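You operate a simulated robot arm through the tools that you are given. There is no shell and no other tool.

You run a simulated robot arm. Do the job below in one go: nothing can be reset, and whatever is moved stays where it is left.

JOB
Take the black spare knob and leave it on the console top. Press the tip of the blue tea light to switch it up. Put the dauber with teal grip in the well of the coffee table. Take the yellow tea light and leave it on the beige wooden blank. Any order will do.

Only the result counts: the job must be done as asked and must still hold three seconds after the hand-in. Knocking over, shifting, dropping, spilling or breaking anything else fails it.

ROBOT AND FRAMES
A 6-joint arm with a two-finger parallel gripper on a trunk, on a base that drives. Base frame: it is fixed to the floor where the robot stands at the start and does not move with it; the origin is under the middle of the robot, x ahead of it, y to its left, z up; the surface under the hand at the start is at about z = 0.8. Lengths are in m, angles in degrees, forces in N, time in s.
With the tool pointing down near the work surface it reaches from about 0.48 to 0.88 m from the robot's upright axis, wherever it stands. Its first joint turns from -115.0 to 115.0 degrees. Places, roughly: beige wooden blank (12x7x2 cm) [-3.1, -0.7, 0.1]; black spare knob (4x4x4 cm) [0.5, 0, 0.5]; console top [0.6, -0.1, 0.8]; dauber with teal grip (4x4x10 cm) [0.6, -0.2, 0.8]; tip of the blue tea light [0.5, -0.2, 0.5]; well of the coffee table [-1.5, -1.8, 0.3]; yellow tea light (4x4x4 cm) [0.7, 0.2, 0.8]. Payload 4.2 kg.
The tool frame sits at the grasp point between the pads (the TCP): z along the fingers, y along the line on which they close. The tips reach 0.023 m beyond it. The gripper opens to 0.094 m. The fingers are 0.038 m wide and 0.01 m thick; the gripper's body (0.054 by 0.096 m) begins 0.039 m behind the TCP.
Orientation is that of the tool frame in the base frame, as [roll, pitch, yaw] about the fixed x, y, z axes, in that order (R = Rz(yaw) Ry(pitch) Rx(roll)). With the fingers straight down and closing along the base's y, the tool's x points along the base's -x, its y along +y and its z along -z.

CONTROLS
- The arm moves only by the tool apply_moves. Its arguments are lists of equal length, an entry for each row: "travel": the shift along the tool's x, y, z in cm, a list of three; "turn": the turn, a rotation vector about the tool's x, y, z in degrees, a list of three; "gripper": the closure in counts, from 0 (fully open) to 255 (shut). In form: {"travel": [[x, y, z], ...], "turn": [[wx, wy, wz], ...], "gripper": [gripper, ...]}. A call has 1 to 20 rows; each row shifts and turns the commanded pose from where the row before left it, along the tool's axes as they then stand. Each row takes 0.2 s and may step no farther than 0.05 m and 8.6 degrees from the row before; otherwise, or with a gripper value out of range, the whole call is refused. A pose out of reach is approached as far as the arm can. The call stops where the force on the tool passes 40 N (or 10 N more than at its start, if that is more) or the arm is blocked; 0.2 s more then pass. The fingers move at their own pace (about 0.108 m/s each) and stop on an object; they squeeze with about 33 N. The grip force told is the motor's: it shows also when the fingers shut on nothing. Time passes only in rows, and 0.2 s behind the last, so rows that do not move let the fingers close. It gives the time, the measured TCP pose, the force on the tool (base axes), the opening and the grip force at its end, in the units of the frame above (readings bear some noise), with the torque about the TCP (base axes, N m) and any sound that the robot's microphone picked up.
- Cameras (640 x 400 px; columns grow to the right, rows downward): "scene" is now at [0.2227, 0.1898, 1.309]; the picture's right is [-0.17, -0.98, -0.00], its down [-0.77, 0.14, -0.62] and it looks along [0.61, -0.11, -0.79] (base axes); focal length 214 px, centre (320, 200). "wrist" rides on the gripper at [0.086, 0.016, -0.074] in the tool frame; the picture's right is [-0.18, 0.98, 0.00], its down [-0.58, -0.11, -0.81] and it looks along [-0.79, -0.15, 0.59] (tool axes); focal length 243 px, centre (320, 200). There is no depth. A picture from a camera that has moved, and an enlarged one, comes with that camera's place and axes in the base frame and with its lens. The place of the scene camera against the robot may be out by one fixed shift of up to 0.018 m in any direction.
- snapshot(camera): a new picture of that camera. It takes no simulated time.
- slide_trunk(by): slides the trunk up (or, below 0, down) by that many m; the arm and the scene camera ride with it, the base frame stays. It gives what a move gives, with no picture.
- base_move(legs): drives the robot by 1 to 6 legs, each [ahead, turn to the left] in m and degrees, along the robot's own axes; the way and the turn of a leg run together, so that a leg with both is an arc; at most 1.5 m and 180 degrees a leg. The arm and the cameras ride along, it lands a little off, and it stops where it bumps. It gives what a move gives.
- turn_head(pan, tilt): turns the head with the scene camera to pan (to the left, within 80 degrees either way) and tilt (down, from -29 to 69), counted from straight ahead of the robot. It gives what a move gives.
- close_up(camera, box): a new picture of the part [left, top, right, bottom] of that camera's present view, enlarged. It takes no simulated time.
- job_done(): hands the job in; it is judged then, once.

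Places have to be worked out from the pictures, the camera data and where the tool is seen. Open the gripper and draw the arm clear of the work before you hand the job in, unless the task says otherwise.

The tools are called after "Call:" by a JSON object that holds its "name" and its "arguments". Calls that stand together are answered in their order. apply_moves: Moves the arm, as the interface text tells. Its arguments: {"type":"object","properties":{"travel":{"type":"array","items":{"type":"array","items":{"type":"number"}}},"turn":{"type":"array","items":{"type":"array","items":{"type":"number"}}},"gripper":{"type":"array","items":{"type":"number"}}},"required":["travel","turn","gripper"]} The other tools are called the same way: slide_trunk (by) slides the trunk up or down; base_move (legs) drives the base; turn_head (pan, tilt) turns the head that bears the scene camera; snapshot (camera) takes a picture; close_up (camera, box) takes an enlarged picture of a part of a camera's view; job_done () hands the job in.

At the start:

```text
time_s: 0.0
position: [0.4855, -0.3596, 1.1076]
tool_rot: [-179.9, 0.0, 180.0]
contact_force: [0.3, 0.0, 0.0]
moment: [-0.02, 0.01, 0.0]
opening: 0.094
gripper_force: 0.1
trunk travel left (down, up): [-0.7, 0.29]
robot x, y, heading: [-0.0014, 0.0011, -0.2]
head pan, tilt: [-10.1, 51.8]
```

scene: 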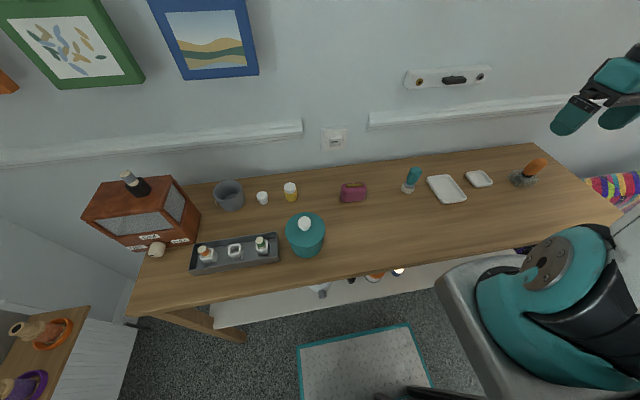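
wrist: 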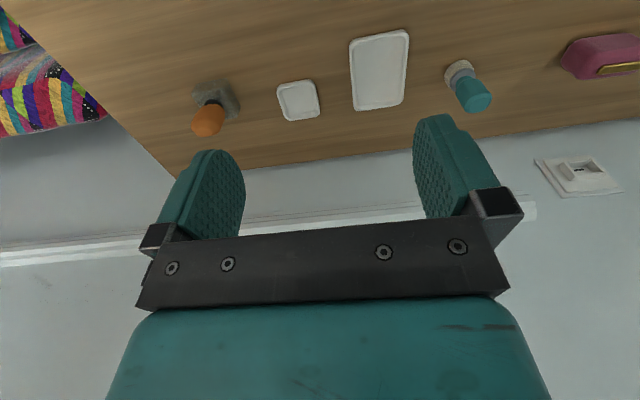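

The scene shows the console top with the teal dauber and the yellow tea light, and a lower shelf with small things under it. I start with enlarged views to tell them apart.

Call:
{"name": "close_up", "arguments": {"camera": "scene", "box": [280, 240, 440, 340]}}

Call:
{"name": "close_up", "arguments": {"camera": "scene", "box": [180, 160, 340, 280]}}

Call:
{"name": "close_up", "arguments": {"camera": "scene", "box": [320, 140, 560, 260]}}

```text
4.00 times, centred on (360, 290) of scene
camera zoom: at [0.2227, 0.1898, 1.309], right [-0.17, -0.98, 0.0], down [-0.77, 0.14, -0.62], along [0.61, -0.11, -0.79], focal length 858 px, centre (160, -160)
```

zoom: 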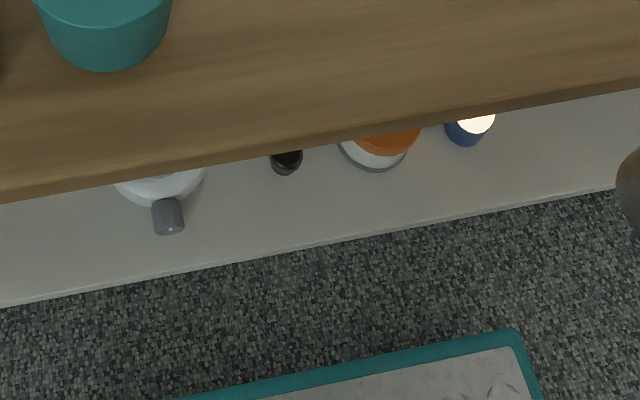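

```text
3.33 times, centred on (260, 220) of scene
camera zoom: at [0.2227, 0.1898, 1.309], right [-0.17, -0.98, 0.0], down [-0.77, 0.14, -0.62], along [0.61, -0.11, -0.79], focal length 715 px, centre (520, 133)
```

zoom: 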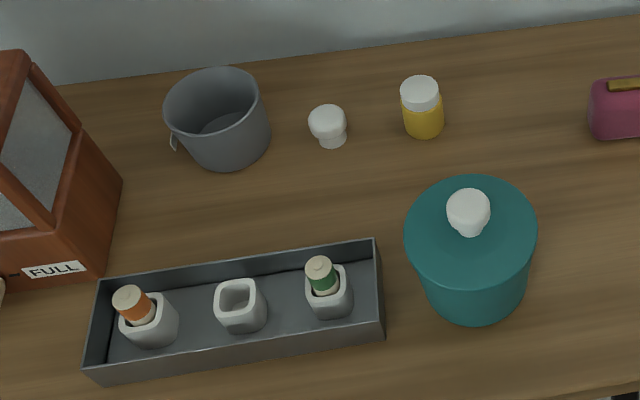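

```text
2.67 times, centred on (440, 200) of scene
camera zoom: at [0.2227, 0.1898, 1.309], right [-0.17, -0.98, 0.0], down [-0.77, 0.14, -0.62], along [0.61, -0.11, -0.79], focal length 572 px, centre (0, 200)
```

zoom: 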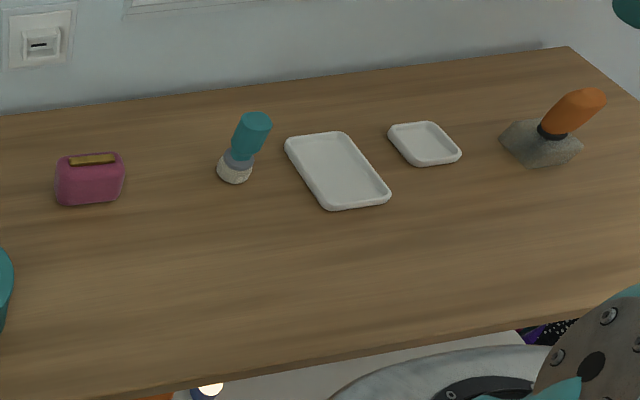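

Yellow tea light (white tip) is between the small white knob and the fuchsia box; the black knob and blue tea light are under the top on a lower shelf. I look around with the head before moving anything.

Call:
{"name": "turn_head", "arguments": {"pan": 75, "tilt": 35}}

Call:
{"name": "snapshot", "arguments": {"camera": "scene"}}

Call:
{"name": "turn_head", "arguments": {"pan": -75, "tilt": 35}}

Call:
{"name": "snapshot", "arguments": {"camera": "scene"}}

Call:
{"name": "turn_head", "arguments": {"pan": 0, "tilt": 65}}

Call:
{"name": "snapshot", "arguments": {"camera": "scene"}}

```text
time_s: 1.6
position: [0.4851, -0.358, 1.1072]
tool_rot: [-179.9, 0.1, 180.0]
contact_force: [0.6, -0.4, 0.0]
moment: [-0.01, -0.03, -0.02]
opening: 0.0939
gripper_force: 0.1
trunk travel left (down, up): [-0.7, 0.29]
robot x, y, heading: [0.001, -0.0019, -0.3]
head pan, tilt: [75.0, 35.0]
```

```text
taken
camera scene: at [0.1714, 0.288, 1.3331], right [0.97, -0.26, 0.0], down [-0.15, -0.55, -0.82], along [0.21, 0.79, -0.57], focal length 214 px, centre (320, 200)
```

scene: 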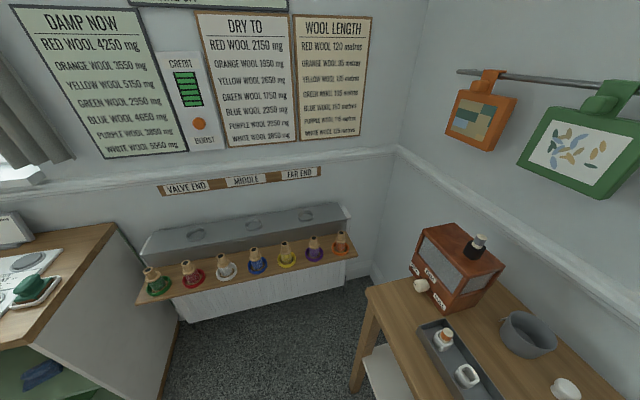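

```text
time_s: 3.9
position: [0.4855, -0.3584, 1.1073]
tool_rot: [-179.9, 0.0, 179.9]
contact_force: [-0.2, -0.5, -0.3]
moment: [-0.03, 0.01, 0.02]
opening: 0.0944
gripper_force: 0.0
trunk travel left (down, up): [-0.7, 0.29]
robot x, y, heading: [-0.0005, -0.0021, 0.0]
head pan, tilt: [-75.0, 35.0]
```

```text
taken
camera scene: at [0.1714, 0.1179, 1.3331], right [-0.97, -0.26, 0.0], down [-0.15, 0.55, -0.82], along [0.21, -0.79, -0.57], focal length 214 px, centre (320, 200)
```

scene: 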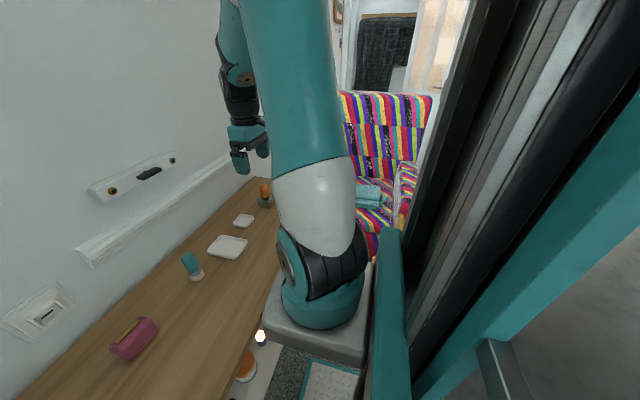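

```text
time_s: 5.4
position: [0.4852, -0.3585, 1.1083]
tool_rot: [180.0, 0.0, -180.0]
contact_force: [0.2, 0.4, -0.4]
moment: [-0.01, 0.02, 0.0]
opening: 0.0939
gripper_force: 0.0
trunk travel left (down, up): [-0.7, 0.29]
robot x, y, heading: [-0.001, -0.0005, 0.2]
head pan, tilt: [0.0, 65.0]
```

```text
taken
camera scene: at [0.2093, 0.2029, 1.2933], right [0.0, -1.0, 0.0], down [-0.91, 0.0, -0.42], along [0.42, 0.0, -0.91], focal length 214 px, centre (320, 200)
```

scene: 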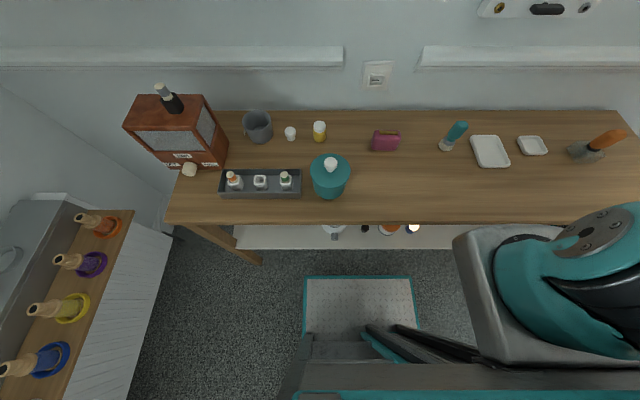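

The rear near the robot looks free floor, with plants' bench and a cabinet to the left. I look further round at maximum pan before backing away from the console.

Call:
{"name": "turn_head", "arguments": {"pan": 80, "tilt": 50}}

Call:
{"name": "snapshot", "arguments": {"camera": "scene"}}

Call:
{"name": "turn_head", "arguments": {"pan": -80, "tilt": 20}}

Call:
{"name": "snapshot", "arguments": {"camera": "scene"}}

```text
time_s: 6.9
position: [0.4843, -0.359, 1.1083]
tool_rot: [-180.0, 0.0, -180.0]
contact_force: [0.1, -0.2, -0.1]
moment: [-0.03, 0.03, 0.01]
opening: 0.094
gripper_force: 0.0
trunk travel left (down, up): [-0.7, 0.29]
robot x, y, heading: [-0.0044, -0.0022, -0.2]
head pan, tilt: [80.0, 50.0]
```

```text
taken
camera scene: at [0.162, 0.2788, 1.3114], right [0.98, -0.17, 0.0], down [-0.13, -0.75, -0.64], along [0.11, 0.63, -0.77], focal length 214 px, centre (320, 200)
```

scene: 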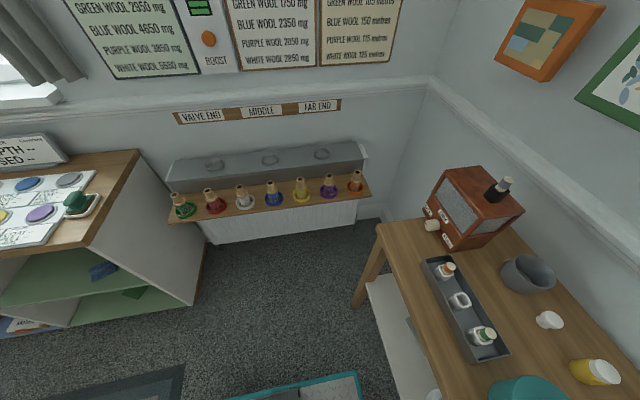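

```text
time_s: 9.4
position: [0.4845, -0.358, 1.1081]
tool_rot: [180.0, -0.1, 179.9]
contact_force: [-0.3, 0.0, 0.8]
moment: [0.01, 0.02, 0.0]
opening: 0.0939
gripper_force: 0.0
trunk travel left (down, up): [-0.7, 0.29]
robot x, y, heading: [-0.0004, 0.0002, 0.1]
head pan, tilt: [-80.0, 20.0]
```

```text
taken
camera scene: at [0.1648, 0.1113, 1.3569], right [-0.98, -0.17, 0.0], down [-0.06, 0.34, -0.94], along [0.16, -0.93, -0.34], focal length 214 px, centre (320, 200)
```

scene: 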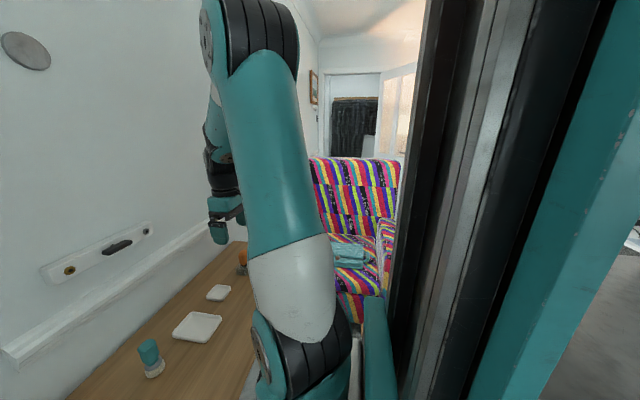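

The floor behind seems clear (only a rug). I back off 0.45 m so the arm and trunk carriage clear the console, then look at the shelf.

Call:
{"name": "base_move", "arguments": {"legs": [[-0.45, 0]]}}

Call:
{"name": "turn_head", "arguments": {"pan": 0, "tilt": 40}}

Call:
{"name": "snapshot", "arguments": {"camera": "scene"}}

```text
time_s: 12.1
position: [0.032, -0.3594, 1.1083]
tool_rot: [180.0, 0.0, -180.0]
contact_force: [0.4, 0.0, -0.4]
moment: [0.03, 0.0, -0.02]
opening: 0.094
gripper_force: 0.1
trunk travel left (down, up): [-0.7, 0.29]
robot x, y, heading: [-0.4531, -0.0032, -0.0]
head pan, tilt: [-80.0, 20.0]
```

```text
time_s: 13.7
position: [0.0335, -0.359, 1.1092]
tool_rot: [-180.0, 0.1, 179.9]
contact_force: [1.2, 1.0, 0.4]
moment: [-0.01, -0.01, -0.02]
opening: 0.0939
gripper_force: 0.0
trunk travel left (down, up): [-0.7, 0.29]
robot x, y, heading: [-0.4499, 0.0014, 0.0]
head pan, tilt: [0.0, 40.0]
```

```text
taken
camera scene: at [-0.2182, 0.2029, 1.3256], right [0.0, -1.0, 0.0], down [-0.64, 0.0, -0.77], along [0.77, 0.0, -0.64], focal length 214 px, centre (320, 200)
```

scene: 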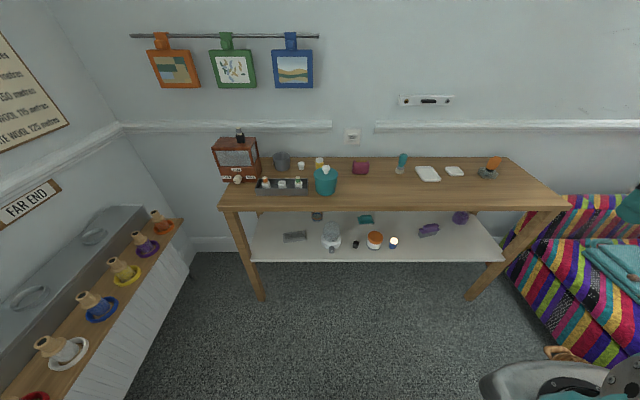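

Now the whole console and shelf are visible. I lower the trunk 0.5 m to see the shelf from the front.

Call:
{"name": "slide_trunk", "arguments": {"by": -0.5}}

Call:
{"name": "turn_head", "arguments": {"pan": -10, "tilt": 25}}

Call:
{"name": "snapshot", "arguments": {"camera": "scene"}}

Call:
{"name": "snapshot", "arguments": {"camera": "wrist"}}

```text
refused: -0.5 is not a number from -0.4 to 0.4
```

```text
time_s: 14.4
position: [0.0331, -0.3589, 1.1078]
tool_rot: [180.0, 0.0, -179.9]
contact_force: [0.2, -0.1, 0.2]
moment: [0.03, 0.0, 0.0]
opening: 0.0938
gripper_force: 0.0
trunk travel left (down, up): [-0.7, 0.29]
robot x, y, heading: [-0.4543, -0.001, 0.1]
head pan, tilt: [-10.0, 25.0]
```

```text
taken
camera scene: at [-0.2125, 0.187, 1.3488], right [-0.17, -0.98, 0.0], down [-0.42, 0.07, -0.91], along [0.89, -0.16, -0.42], focal length 214 px, centre (320, 200)
```

scene: 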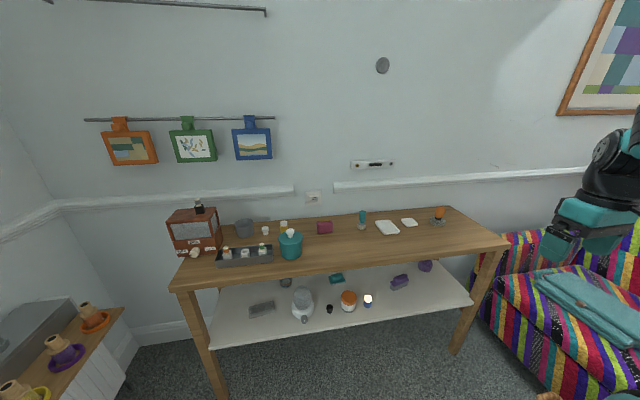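

```text
taken
camera wrist: at [-0.0529, -0.343, 1.1852], right [0.18, 0.98, 0.0], down [0.58, -0.11, 0.81], along [0.79, -0.15, -0.59], focal length 243 px, centre (320, 200)
```

wrist: 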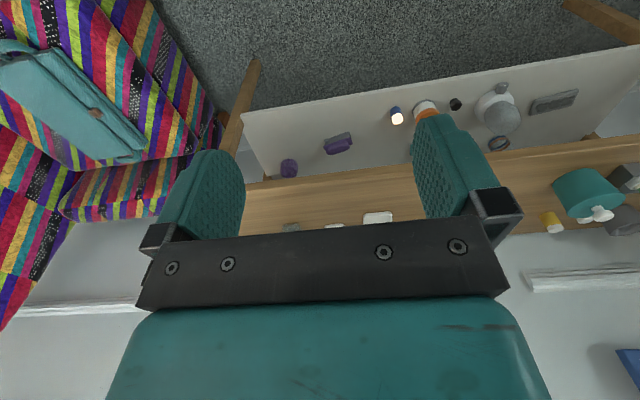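

Slides are limited to 0.4 m; I lower by 0.4 and look.

Call:
{"name": "slide_trunk", "arguments": {"by": -0.4}}

Call:
{"name": "snapshot", "arguments": {"camera": "scene"}}

Call:
{"name": "close_up", "arguments": {"camera": "scene", "box": [220, 190, 460, 340]}}

Call:
{"name": "snapshot", "arguments": {"camera": "wrist"}}

```text
time_s: 18.3
position: [0.0335, -0.3582, 0.7085]
tool_rot: [-180.0, 0.0, 179.9]
contact_force: [0.4, 0.9, -0.8]
moment: [0.03, 0.02, 0.05]
opening: 0.0941
gripper_force: 0.2
trunk travel left (down, up): [-0.3, 0.69]
robot x, y, heading: [-0.4488, -0.0005, 0.2]
head pan, tilt: [-10.0, 25.0]
```

```text
taken
camera scene: at [-0.2125, 0.187, 0.9489], right [-0.17, -0.98, 0.0], down [-0.42, 0.07, -0.91], along [0.89, -0.16, -0.42], focal length 214 px, centre (320, 200)
```

scene: 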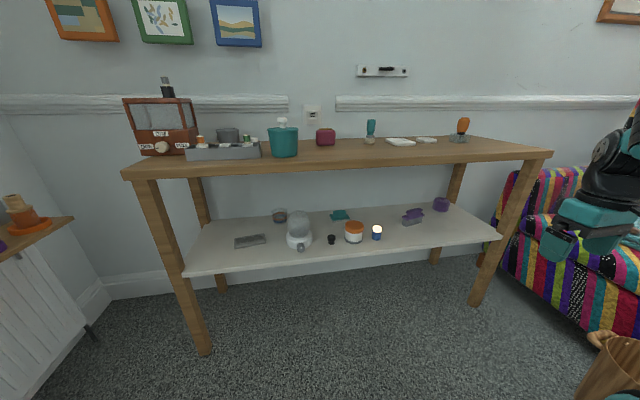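

```text
2.67 times, centred on (340, 265) of scene
camera zoom: at [-0.2125, 0.187, 0.9489], right [-0.17, -0.98, 0.0], down [-0.42, 0.07, -0.91], along [0.89, -0.16, -0.42], focal length 572 px, centre (267, 27)
```

zoom: 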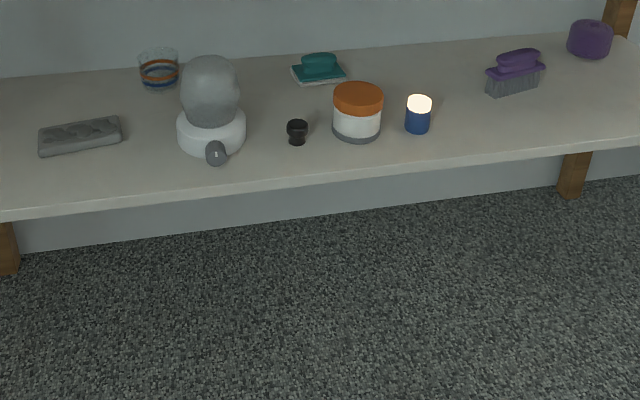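

```text
taken
camera wrist: at [-0.0529, -0.343, 0.7853], right [0.18, 0.98, 0.0], down [0.58, -0.11, 0.81], along [0.79, -0.15, -0.59], focal length 243 px, centre (320, 200)
```

wrist: 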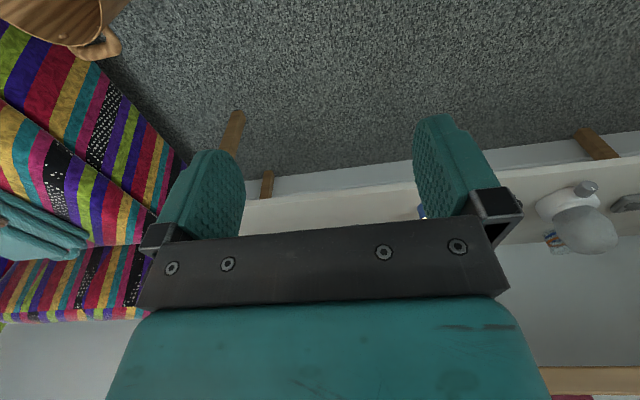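

The shelf top comes out near z≈0.43, the knob near (0.485, 0.02) and the blue tea light near (0.48, -0.17). I look closely at the gripper and at the knob's neighbourhood to plan the reach.

Call:
{"name": "close_up", "arguments": {"camera": "scene", "box": [530, 120, 640, 280]}}

Call:
{"name": "close_up", "arguments": {"camera": "scene", "box": [280, 200, 400, 275]}}

```text
2.50 times, centred on (585, 200) of scene
camera zoom: at [-0.2125, 0.187, 0.9489], right [-0.17, -0.98, 0.0], down [-0.42, 0.07, -0.91], along [0.89, -0.16, -0.42], focal length 536 px, centre (-342, 200)
```

zoom: 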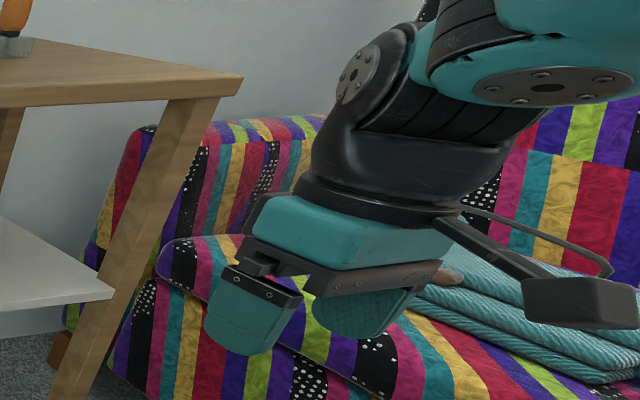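

```text
5.33 times, centred on (340, 238) of scene
camera zoom: at [-0.2125, 0.187, 0.9489], right [-0.17, -0.98, 0.0], down [-0.42, 0.07, -0.91], along [0.89, -0.16, -0.42], focal length 1144 px, centre (213, 0)
```

zoom: 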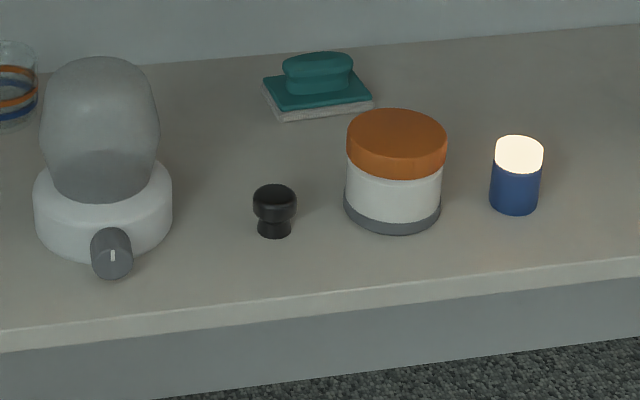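

A camera box sticks out on the robot side of the gripper, so for reaching onto the shelf I want it on top. I turn the tool half round about its own axis here in free space.

Call:
{"name": "apply_moves", "arguments": {"travel": [[0, 0, 0], [0, 0, 0], [0, 0, 0], [0, 0, 0], [0, 0, 0], [0, 0, 0], [0, 0, 0], [0, 0, 0], [0, 0, 0], [0, 0, 0], [0, 0, 0]], "turn": [[0, 0, 8.2], [0, 0, 8.2], [0, 0, 8.2], [0, 0, 8.2], [0, 0, 8.2], [0, 0, 8.2], [0, 0, 8.2], [0, 0, 8.2], [0, 0, 8.2], [0, 0, 8.1], [0, 0, 8.1]], "gripper": [0, 0, 0, 0, 0, 0, 0, 0, 0, 0, 0]}}

Call:
{"name": "snapshot", "arguments": {"camera": "scene"}}

```text
time_s: 20.7
position: [0.0328, -0.3584, 0.7074]
tool_rot: [180.0, 0.0, 89.8]
contact_force: [0.3, -0.1, 0.5]
moment: [-0.03, -0.02, -0.02]
opening: 0.0942
gripper_force: 0.0
trunk travel left (down, up): [-0.3, 0.69]
robot x, y, heading: [-0.4506, -0.0007, -0.1]
head pan, tilt: [-10.0, 25.0]
```

```text
taken
camera scene: at [-0.2125, 0.187, 0.9489], right [-0.17, -0.98, 0.0], down [-0.42, 0.07, -0.91], along [0.89, -0.16, -0.42], focal length 214 px, centre (320, 200)
```

scene: 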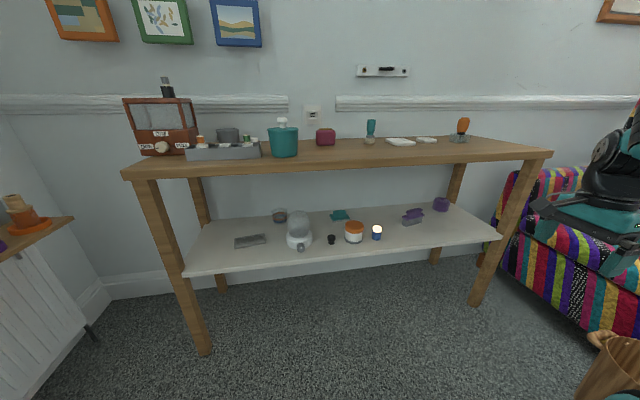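

The turn followed fully; I do the second 90°.

Call:
{"name": "apply_moves", "arguments": {"travel": [[0, 0, 0], [0, 0, 0], [0, 0, 0], [0, 0, 0], [0, 0, 0], [0, 0, 0], [0, 0, 0], [0, 0, 0], [0, 0, 0], [0, 0, 0], [0, 0, 0]], "turn": [[0, 0, 8.2], [0, 0, 8.2], [0, 0, 8.2], [0, 0, 8.2], [0, 0, 8.2], [0, 0, 8.2], [0, 0, 8.2], [0, 0, 8.2], [0, 0, 8.2], [0, 0, 8.1], [0, 0, 8.1]], "gripper": [0, 0, 0, 0, 0, 0, 0, 0, 0, 0, 0]}}

Call:
{"name": "snapshot", "arguments": {"camera": "wrist"}}

```text
time_s: 23.1
position: [0.0333, -0.3591, 0.707]
tool_rot: [180.0, 0.0, -0.2]
contact_force: [-0.5, 0.0, -1.0]
moment: [0.0, 0.06, -0.02]
opening: 0.094
gripper_force: 0.1
trunk travel left (down, up): [-0.3, 0.69]
robot x, y, heading: [-0.453, -0.0007, 0.1]
head pan, tilt: [-10.0, 25.0]
```

```text
taken
camera wrist: at [0.1199, -0.3758, 0.785], right [-0.19, -0.98, 0.0], down [-0.58, 0.11, 0.81], along [-0.79, 0.15, -0.59], focal length 243 px, centre (320, 200)
```

wrist: 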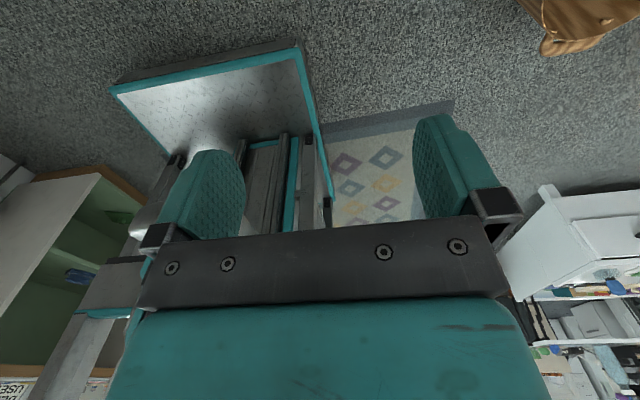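

Now the camera side faces the console. I tilt the fingers 45° forward, and then drive 0.25 m ahead, which leaves the hand still in front of the console edge (x≈0.37).

Call:
{"name": "apply_moves", "arguments": {"travel": [[0, 0, 0], [0, 0, 0], [0, 0, 0], [0, 0, 0], [0, 0, 0], [0, 0, 0]], "turn": [[0, 7.5, 0], [0, 7.5, 0], [0, 7.5, 0], [0, 7.5, 0], [0, 7.5, 0], [0, 7.5, 0]], "gripper": [0, 0, 0, 0, 0, 0]}}

Call:
{"name": "snapshot", "arguments": {"camera": "scene"}}

Call:
{"name": "snapshot", "arguments": {"camera": "wrist"}}

```text
time_s: 24.5
position: [0.033, -0.3583, 0.708]
tool_rot: [-180.0, -45.2, -0.1]
contact_force: [1.0, -1.0, 0.0]
moment: [0.01, 0.01, -0.01]
opening: 0.0939
gripper_force: 0.1
trunk travel left (down, up): [-0.3, 0.69]
robot x, y, heading: [-0.4547, 0.0005, -0.1]
head pan, tilt: [-10.0, 25.0]
```

```text
taken
camera scene: at [-0.2125, 0.187, 0.9489], right [-0.17, -0.98, 0.0], down [-0.42, 0.07, -0.91], along [0.89, -0.16, -0.42], focal length 214 px, centre (320, 200)
```

scene: 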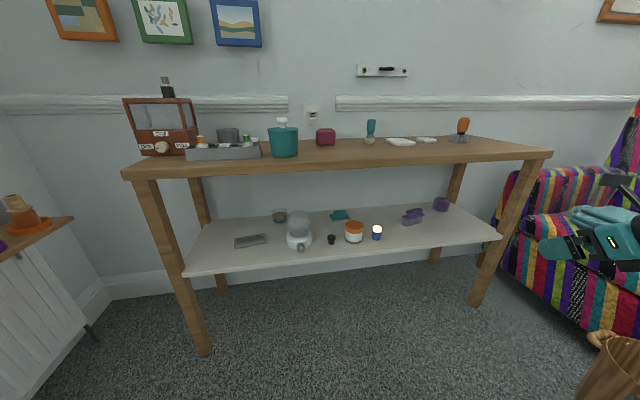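

```text
taken
camera wrist: at [0.0418, -0.3755, 0.8246], right [-0.13, -0.98, -0.13], down [-0.98, 0.11, 0.16], along [-0.14, 0.15, -0.98], focal length 243 px, centre (320, 200)
```

wrist: 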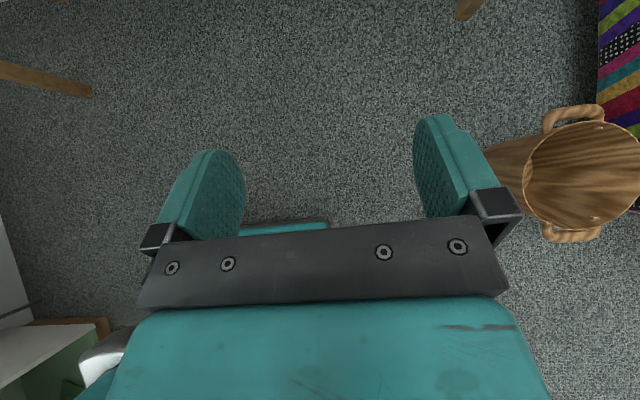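

A basket stands on the floor near (-0.1, -0.9), clear of a straight drive. I go 0.25 m ahead.

Call:
{"name": "base_move", "arguments": {"legs": [[0.25, 0]]}}

Call:
{"name": "turn_head", "arguments": {"pan": -10, "tilt": 40}}

Call:
{"name": "snapshot", "arguments": {"camera": "scene"}}

Call:
{"name": "snapshot", "arguments": {"camera": "wrist"}}

```text
time_s: 26.3
position: [0.2834, -0.3594, 0.7079]
tool_rot: [-179.9, -45.0, -0.1]
contact_force: [-0.3, 0.7, -0.3]
moment: [0.02, 0.02, 0.02]
opening: 0.0941
gripper_force: 0.1
trunk travel left (down, up): [-0.3, 0.69]
robot x, y, heading: [-0.2027, 0.0003, -0.0]
head pan, tilt: [-10.0, 25.0]
```

```text
time_s: 27.1
position: [0.2853, -0.3595, 0.7067]
tool_rot: [180.0, -44.9, -0.1]
contact_force: [0.4, -0.3, -0.5]
moment: [0.02, 0.0, 0.03]
opening: 0.0941
gripper_force: 0.0
trunk travel left (down, up): [-0.3, 0.69]
robot x, y, heading: [-0.202, -0.0028, -0.1]
head pan, tilt: [-10.0, 40.0]
```

```text
taken
camera scene: at [0.0322, 0.1877, 0.9256], right [-0.18, -0.98, 0.0], down [-0.63, 0.11, -0.77], along [0.75, -0.13, -0.64], focal length 214 px, centre (320, 200)
```

scene: 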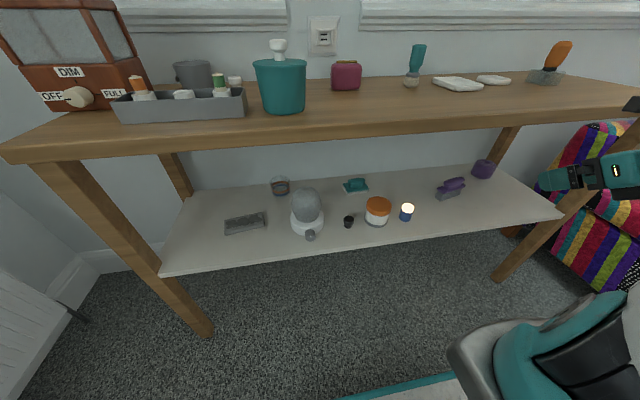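

```text
taken
camera wrist: at [0.2932, -0.3764, 0.8243], right [-0.13, -0.98, -0.13], down [-0.98, 0.11, 0.16], along [-0.14, 0.15, -0.98], focal length 243 px, centre (320, 200)
```

wrist: 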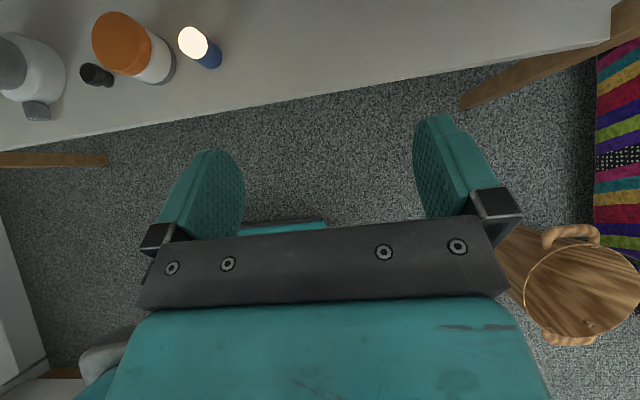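

Wrist view agrees: knob ≈ (0.485, 0.017), blue tip ≈ (0.488, -0.172, 0.48). I tilt to 60° from vertical for clearance under the top, and lower the hand in front of the blue tea light with fingers shut.

Call:
{"name": "apply_moves", "arguments": {"travel": [[0, 0, 0], [0, 0, 0], [-2.41, -3.125, 1.392], [-2.41, -3.125, 1.392], [-2.41, -3.125, 1.392], [-2.41, -3.125, 1.392], [-2.41, -3.125, 1.392], [-2.41, -3.125, 1.392]], "turn": [[0, 7.5, 0], [0, 7.5, 0], [0, 0, 0], [0, 0, 0], [0, 0, 0], [0, 0, 0], [0, 0, 0], [0, 0, 0]], "gripper": [0, 100, 255, 255, 255, 255, 255, 255]}}

Call:
{"name": "snapshot", "arguments": {"camera": "scene"}}

Call:
{"name": "snapshot", "arguments": {"camera": "wrist"}}

```text
time_s: 28.9
position: [0.3592, -0.2873, 0.5426]
tool_rot: [179.9, -59.9, -0.1]
contact_force: [0.5, 0.3, 0.0]
moment: [-0.02, -0.01, 0.02]
opening: 0.0
gripper_force: 31.9
out of reach, approached as far as the arm can: row 3, 4, 5, 6, 7, 8
trunk travel left (down, up): [-0.3, 0.69]
robot x, y, heading: [-0.2026, -0.002, -0.2]
head pan, tilt: [-10.0, 40.0]
```

```text
taken
camera scene: at [0.0322, 0.1876, 0.9257], right [-0.18, -0.98, 0.0], down [-0.63, 0.11, -0.77], along [0.75, -0.13, -0.64], focal length 214 px, centre (320, 200)
```

scene: 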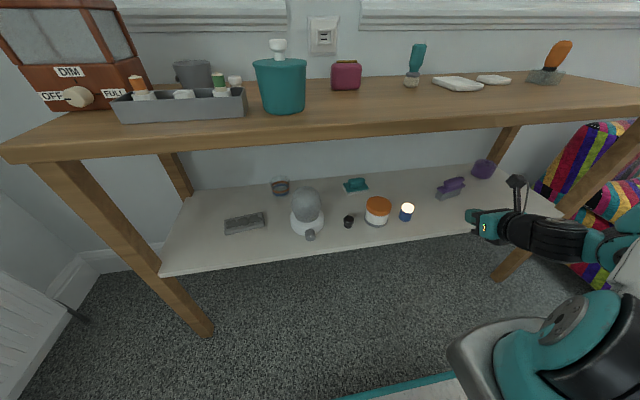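

```text
taken
camera wrist: at [0.3391, -0.3054, 0.6576], right [-0.09, -0.98, -0.16], down [-0.99, 0.11, -0.1], along [0.12, 0.15, -0.98], focal length 243 px, centre (320, 200)
```

wrist: 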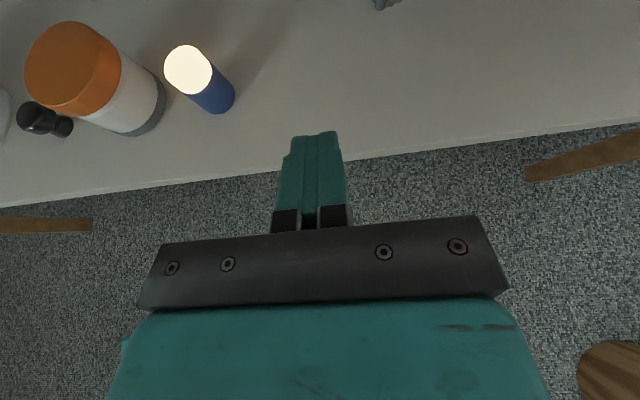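

The hand stopped short because the target was too near the robot for this tilt. I move 10 cm straight ahead and see where the commanded pose ends.

Call:
{"name": "apply_moves", "arguments": {"travel": [[1.67, 0, 2.89], [1.67, 0, 2.89], [1.67, 0, 2.89]], "turn": [[0, 0, 0], [0, 0, 0], [0, 0, 0]], "gripper": [255, 255, 255]}}

Call:
{"name": "snapshot", "arguments": {"camera": "scene"}}

Call:
{"name": "snapshot", "arguments": {"camera": "wrist"}}

```text
time_s: 29.7
position: [0.4613, -0.2894, 0.5434]
tool_rot: [-179.9, -60.0, -0.2]
contact_force: [0.8, 0.1, 0.2]
moment: [0.02, 0.01, -0.01]
opening: 0.0
gripper_force: 32.9
trunk travel left (down, up): [-0.3, 0.69]
robot x, y, heading: [-0.1957, -0.0026, -0.1]
head pan, tilt: [-10.0, 40.0]
```

```text
taken
camera scene: at [0.0322, 0.1876, 0.9255], right [-0.18, -0.98, 0.0], down [-0.63, 0.11, -0.77], along [0.75, -0.13, -0.64], focal length 214 px, centre (320, 200)
```

scene: 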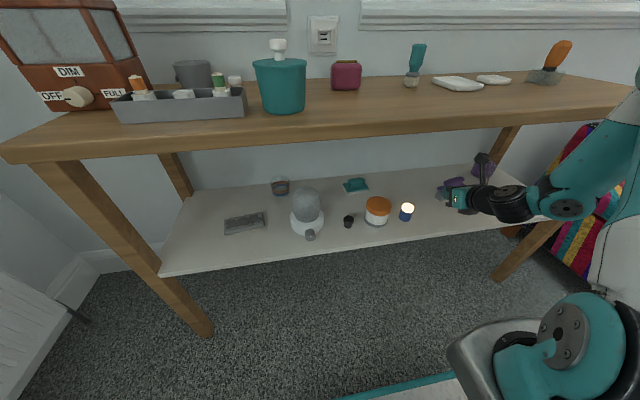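

```text
taken
camera wrist: at [0.4394, -0.3059, 0.6577], right [-0.09, -0.98, -0.16], down [-0.99, 0.11, -0.1], along [0.12, 0.15, -0.98], focal length 243 px, centre (320, 200)
```

wrist: 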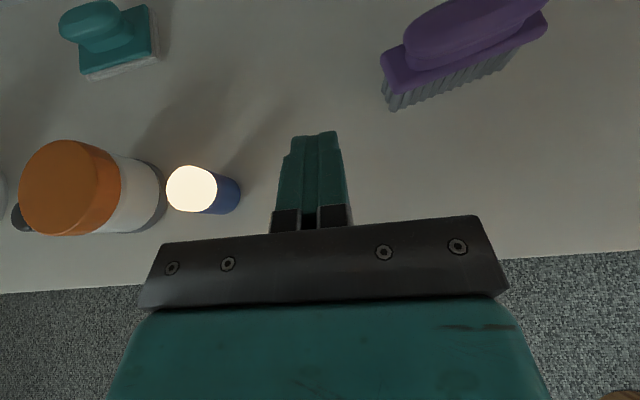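

Moves are taken from the attained pose. The blue tip is at (0.480, -0.173, ~0.48); I shift sideways above it with shut fingers.

Call:
{"name": "apply_moves", "arguments": {"travel": [[0, -3.9, 0], [0, -3.9, 0], [0, -3.84, 0], [-0.3, 0, 1.1]], "turn": [[0, 0, 0], [0, 0, 0], [0, 0, 0], [0, 0, 0]], "gripper": [255, 255, 255, 255]}}

Call:
{"name": "snapshot", "arguments": {"camera": "wrist"}}

Call:
{"name": "close_up", "arguments": {"camera": "scene", "box": [320, 160, 480, 260]}}

```text
time_s: 30.7
position: [0.4673, -0.1728, 0.5345]
tool_rot: [-180.0, -60.1, -0.1]
contact_force: [-0.1, 0.3, 0.9]
moment: [0.0, 0.02, -0.01]
opening: 0.0
gripper_force: 33.2
trunk travel left (down, up): [-0.3, 0.69]
robot x, y, heading: [-0.1999, -0.0002, -0.0]
head pan, tilt: [-10.0, 40.0]
```

```text
taken
camera wrist: at [0.4472, -0.1897, 0.6493], right [-0.09, -0.98, -0.16], down [-0.99, 0.11, -0.1], along [0.12, 0.15, -0.98], focal length 243 px, centre (320, 200)
```

wrist: 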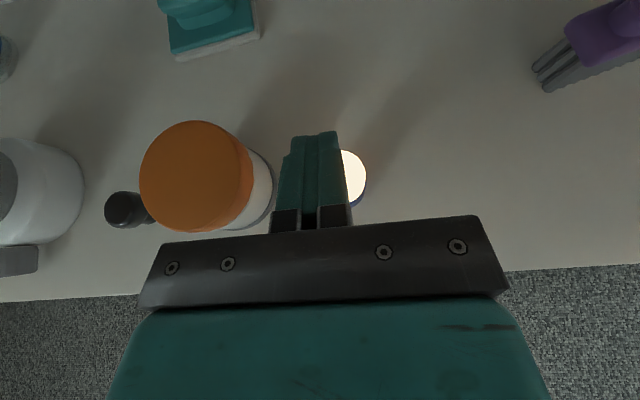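

```text
4.00 times, centred on (400, 210) of scene
camera zoom: at [0.0322, 0.1876, 0.9256], right [-0.18, -0.98, 0.0], down [-0.63, 0.11, -0.77], along [0.75, -0.13, -0.64], focal length 858 px, centre (0, 160)
```

zoom: 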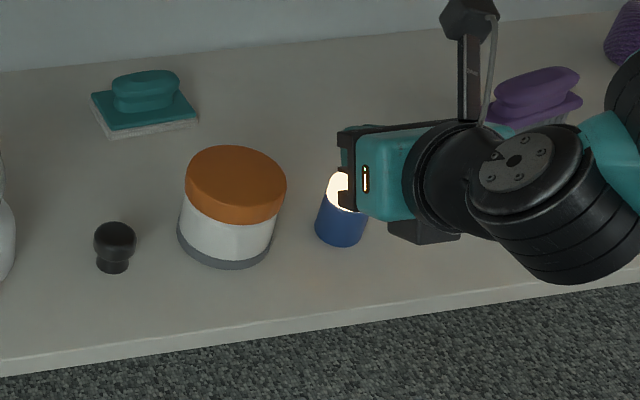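

The fingertips sit over the blue tip. I centre slightly and start descending in small steps, watching force and sound.

Call:
{"name": "apply_moves", "arguments": {"travel": [[0.3, 0.3, 0.52], [-0.433, 0, 0.25], [-0.433, 0, 0.25], [-0.433, 0, 0.25], [-0.433, 0, 0.25], [-0.173, 0, 0.1], [-0.173, 0, 0.1], [-0.173, 0, 0.1]], "turn": [[0, 0, 0], [0, 0, 0], [0, 0, 0], [0, 0, 0], [0, 0, 0], [0, 0, 0], [0, 0, 0], [0, 0, 0]], "gripper": [255, 255, 255, 255, 255, 255, 255, 255]}}

Call:
{"name": "close_up", "arguments": {"camera": "scene", "box": [360, 170, 440, 220]}}

```text
time_s: 32.5
position: [0.4739, -0.1768, 0.5126]
tool_rot: [-179.9, -60.3, -0.3]
contact_force: [-6.1, 2.0, 37.4]
moment: [0.06, -0.21, 0.01]
opening: 0.0
gripper_force: 33.1
trunk travel left (down, up): [-0.3, 0.69]
robot x, y, heading: [-0.204, 0.0007, -0.1]
head pan, tilt: [-10.0, 40.0]
heard: click
```

```text
8.00 times, centred on (400, 195) of scene
camera zoom: at [0.0312, 0.188, 0.9263], right [-0.18, -0.98, 0.0], down [-0.63, 0.11, -0.77], along [0.75, -0.13, -0.64], focal length 1716 px, centre (-320, 240)
```

zoom: 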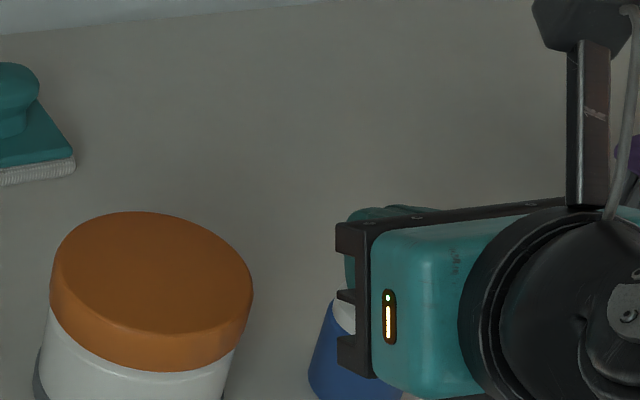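

A click was heard with 37 N. I lift straight up and off to see the light's state.

Call:
{"name": "apply_moves", "arguments": {"travel": [[0.433, 0, -0.25], [0.866, 0, -0.5], [0.866, 0, -0.5], [0, 4, 0], [0, 4, 0], [0, 3, 0]], "turn": [[0, 0, 0], [0, 0, 0], [0, 0, 0], [0, 0, 0], [0, 0, 0], [0, 0, 0]], "gripper": [255, 255, 255, 255, 255, 255]}}

Call:
{"name": "close_up", "arguments": {"camera": "scene", "box": [320, 170, 480, 260]}}

Call:
{"name": "snapshot", "arguments": {"camera": "wrist"}}

```text
time_s: 33.9
position: [0.4743, -0.2852, 0.5345]
tool_rot: [-179.9, -60.0, -0.1]
contact_force: [0.3, 0.0, 0.9]
moment: [-0.03, 0.01, -0.04]
opening: 0.0
gripper_force: 33.1
trunk travel left (down, up): [-0.3, 0.69]
robot x, y, heading: [-0.2003, -0.0026, -0.0]
head pan, tilt: [-10.0, 40.0]
```

```text
4.00 times, centred on (400, 215) of scene
camera zoom: at [0.0322, 0.1878, 0.9255], right [-0.17, -0.98, 0.0], down [-0.63, 0.11, -0.77], along [0.75, -0.13, -0.64], focal length 858 px, centre (0, 140)
```

zoom: 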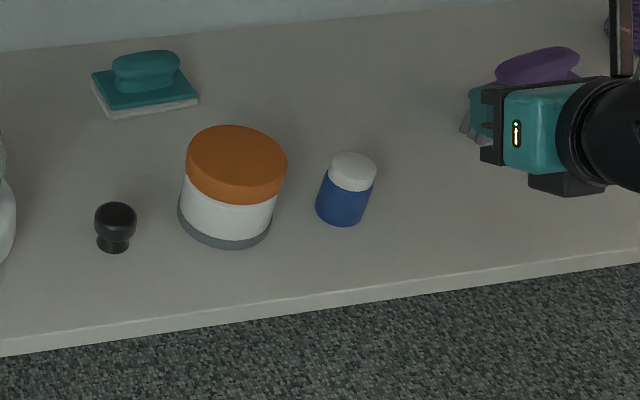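

```text
taken
camera wrist: at [0.4543, -0.3018, 0.6486], right [-0.09, -0.98, -0.16], down [-0.99, 0.11, -0.1], along [0.12, 0.15, -0.98], focal length 243 px, centre (320, 200)
```

wrist: 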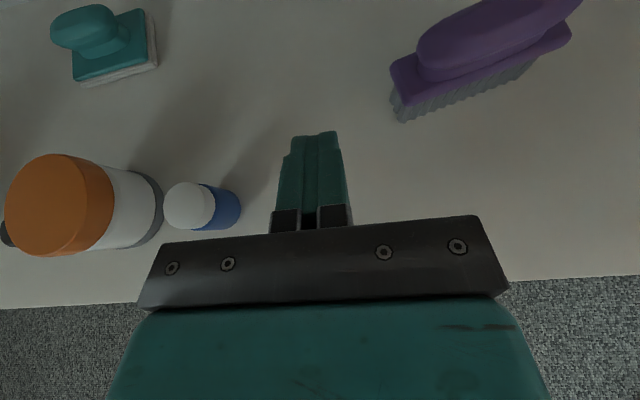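

The light went from lit to off with that press, so presses cycle its state. I go back above the tip and press again in finer steps, looking at the state after each click.

Call:
{"name": "apply_moves", "arguments": {"travel": [[0, -4, 0], [0, -4, 0], [0, -2.9, 0], [-0.866, 0, 0.5], [-0.346, 0, 0.2]], "turn": [[0, 0, 0], [0, 0, 0], [0, 0, 0], [0, 0, 0], [0, 0, 0]], "gripper": [255, 255, 255, 255, 255]}}

Call:
{"name": "apply_moves", "arguments": {"travel": [[-0.0866, 0, 0.05], [-0.0866, 0, 0.05]], "turn": [[0, 0, 0], [0, 0, 0]], "gripper": [255, 255]}}

Call:
{"name": "snapshot", "arguments": {"camera": "wrist"}}

```text
time_s: 35.1
position: [0.4733, -0.1764, 0.5201]
tool_rot: [-180.0, -60.0, -0.1]
contact_force: [0.2, 0.4, -0.6]
moment: [-0.02, 0.03, 0.01]
opening: 0.0
gripper_force: 33.2
trunk travel left (down, up): [-0.3, 0.69]
robot x, y, heading: [-0.2008, -0.0007, -0.1]
head pan, tilt: [-10.0, 40.0]
```

```text
time_s: 35.7
position: [0.4736, -0.1768, 0.5178]
tool_rot: [-180.0, -60.0, -0.1]
contact_force: [0.1, -1.0, 0.9]
moment: [0.02, -0.01, -0.01]
opening: 0.0
gripper_force: 33.3
trunk travel left (down, up): [-0.3, 0.69]
robot x, y, heading: [-0.1984, -0.0035, -0.2]
head pan, tilt: [-10.0, 40.0]
```

```text
taken
camera wrist: at [0.4535, -0.1931, 0.6328], right [-0.09, -0.98, -0.16], down [-0.99, 0.11, -0.1], along [0.12, 0.15, -0.98], focal length 243 px, centre (320, 200)
```

wrist: 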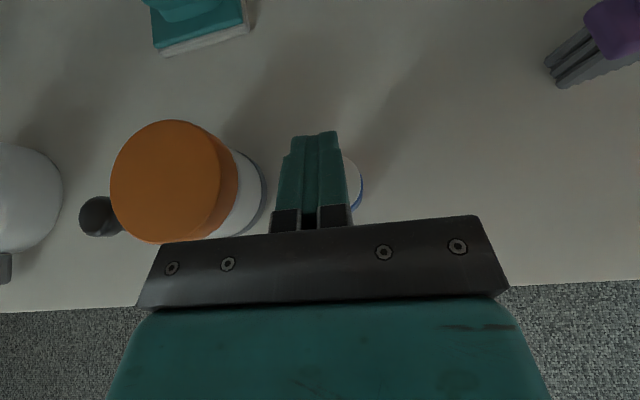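

No contact yet at z=0.518. I go down 1 mm at a time.

Call:
{"name": "apply_moves", "arguments": {"travel": [[-0.0866, 0, 0.05], [-0.0866, 0, 0.05]], "turn": [[0, 0, 0], [0, 0, 0]], "gripper": [255, 255]}}

Call:
{"name": "apply_moves", "arguments": {"travel": [[-0.0866, 0, 0.05]], "turn": [[0, 0, 0]], "gripper": [255]}}

Call:
{"name": "apply_moves", "arguments": {"travel": [[-0.0866, 0, 0.05]], "turn": [[0, 0, 0]], "gripper": [255]}}

Call:
{"name": "snapshot", "arguments": {"camera": "wrist"}}

```text
time_s: 36.3
position: [0.4737, -0.177, 0.5157]
tool_rot: [180.0, -59.9, -0.1]
contact_force: [0.0, 1.2, 1.3]
moment: [0.04, -0.01, 0.03]
opening: 0.0
gripper_force: 33.4
trunk travel left (down, up): [-0.3, 0.69]
robot x, y, heading: [-0.2002, -0.003, -0.1]
head pan, tilt: [-10.0, 40.0]
```

```text
time_s: 36.7
position: [0.473, -0.175, 0.5144]
tool_rot: [180.0, -60.1, -0.1]
contact_force: [-0.4, 0.0, 1.7]
moment: [0.02, -0.04, 0.03]
opening: 0.0
gripper_force: 33.2
trunk travel left (down, up): [-0.3, 0.69]
robot x, y, heading: [-0.1994, -0.0027, 0.1]
head pan, tilt: [-10.0, 40.0]
heard: click
```

```text
time_s: 37.1
position: [0.474, -0.1761, 0.5151]
tool_rot: [180.0, -60.1, -0.1]
contact_force: [-1.3, 0.5, 4.3]
moment: [-0.01, -0.02, 0.0]
opening: 0.0
gripper_force: 32.7
trunk travel left (down, up): [-0.3, 0.69]
robot x, y, heading: [-0.2033, -0.0031, -0.1]
head pan, tilt: [-10.0, 40.0]
```

```text
taken
camera wrist: at [0.4535, -0.1933, 0.6292], right [-0.09, -0.98, -0.16], down [-0.99, 0.11, -0.1], along [0.12, 0.15, -0.98], focal length 243 px, centre (320, 200)
```

wrist: 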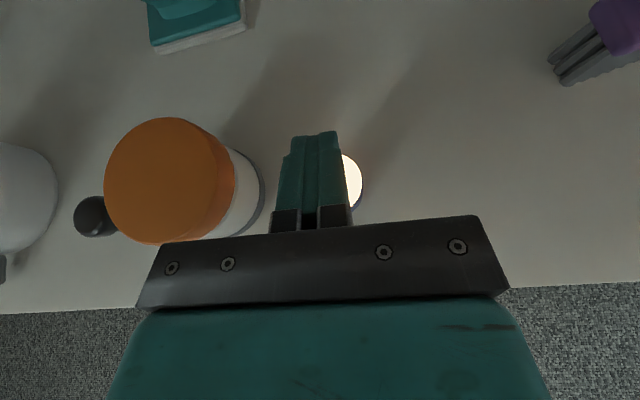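

A click at only ~2 N and the tip is lit now. I lift off and compare its brightness with before.

Call:
{"name": "apply_moves", "arguments": {"travel": [[0.433, 0, -0.25], [0.866, 0, -0.5], [0.866, 0, -0.5], [0, 4, 0], [0, 4, 0], [0, 3, 0]], "turn": [[0, 0, 0], [0, 0, 0], [0, 0, 0], [0, 0, 0], [0, 0, 0], [0, 0, 0]], "gripper": [255, 255, 255, 255, 255, 255]}}

Call:
{"name": "close_up", "arguments": {"camera": "scene", "box": [320, 170, 480, 260]}}

Call:
{"name": "snapshot", "arguments": {"camera": "wrist"}}

```text
time_s: 38.5
position: [0.4731, -0.2873, 0.5383]
tool_rot: [-179.9, -60.0, -0.1]
contact_force: [-0.5, -1.1, 0.4]
moment: [0.01, 0.02, 0.0]
opening: 0.0
gripper_force: 32.5
trunk travel left (down, up): [-0.3, 0.69]
robot x, y, heading: [-0.2046, 0.0022, 0.1]
head pan, tilt: [-10.0, 40.0]
```

```text
4.00 times, centred on (400, 215) of scene
camera zoom: at [0.0322, 0.1878, 0.9255], right [-0.17, -0.98, 0.0], down [-0.63, 0.11, -0.77], along [0.75, -0.13, -0.64], focal length 858 px, centre (0, 140)
```

zoom: 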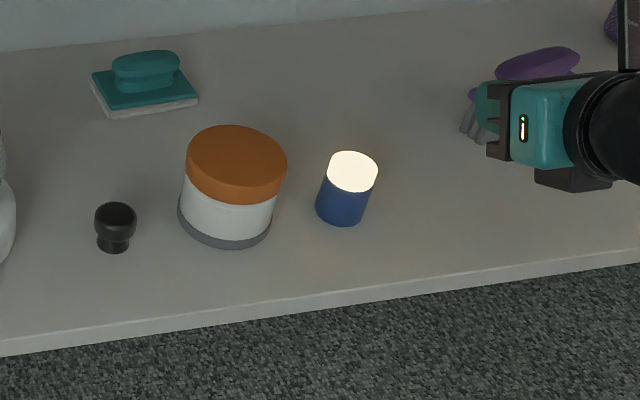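

```text
taken
camera wrist: at [0.4531, -0.3039, 0.6536], right [-0.09, -0.98, -0.16], down [-0.99, 0.11, -0.1], along [0.12, 0.15, -0.98], focal length 243 px, centre (320, 200)
```

wrist: 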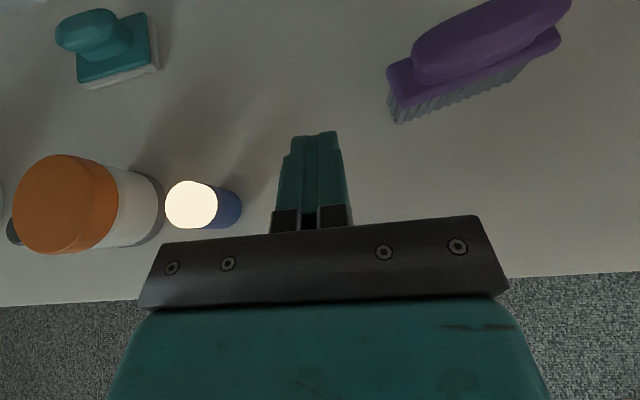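

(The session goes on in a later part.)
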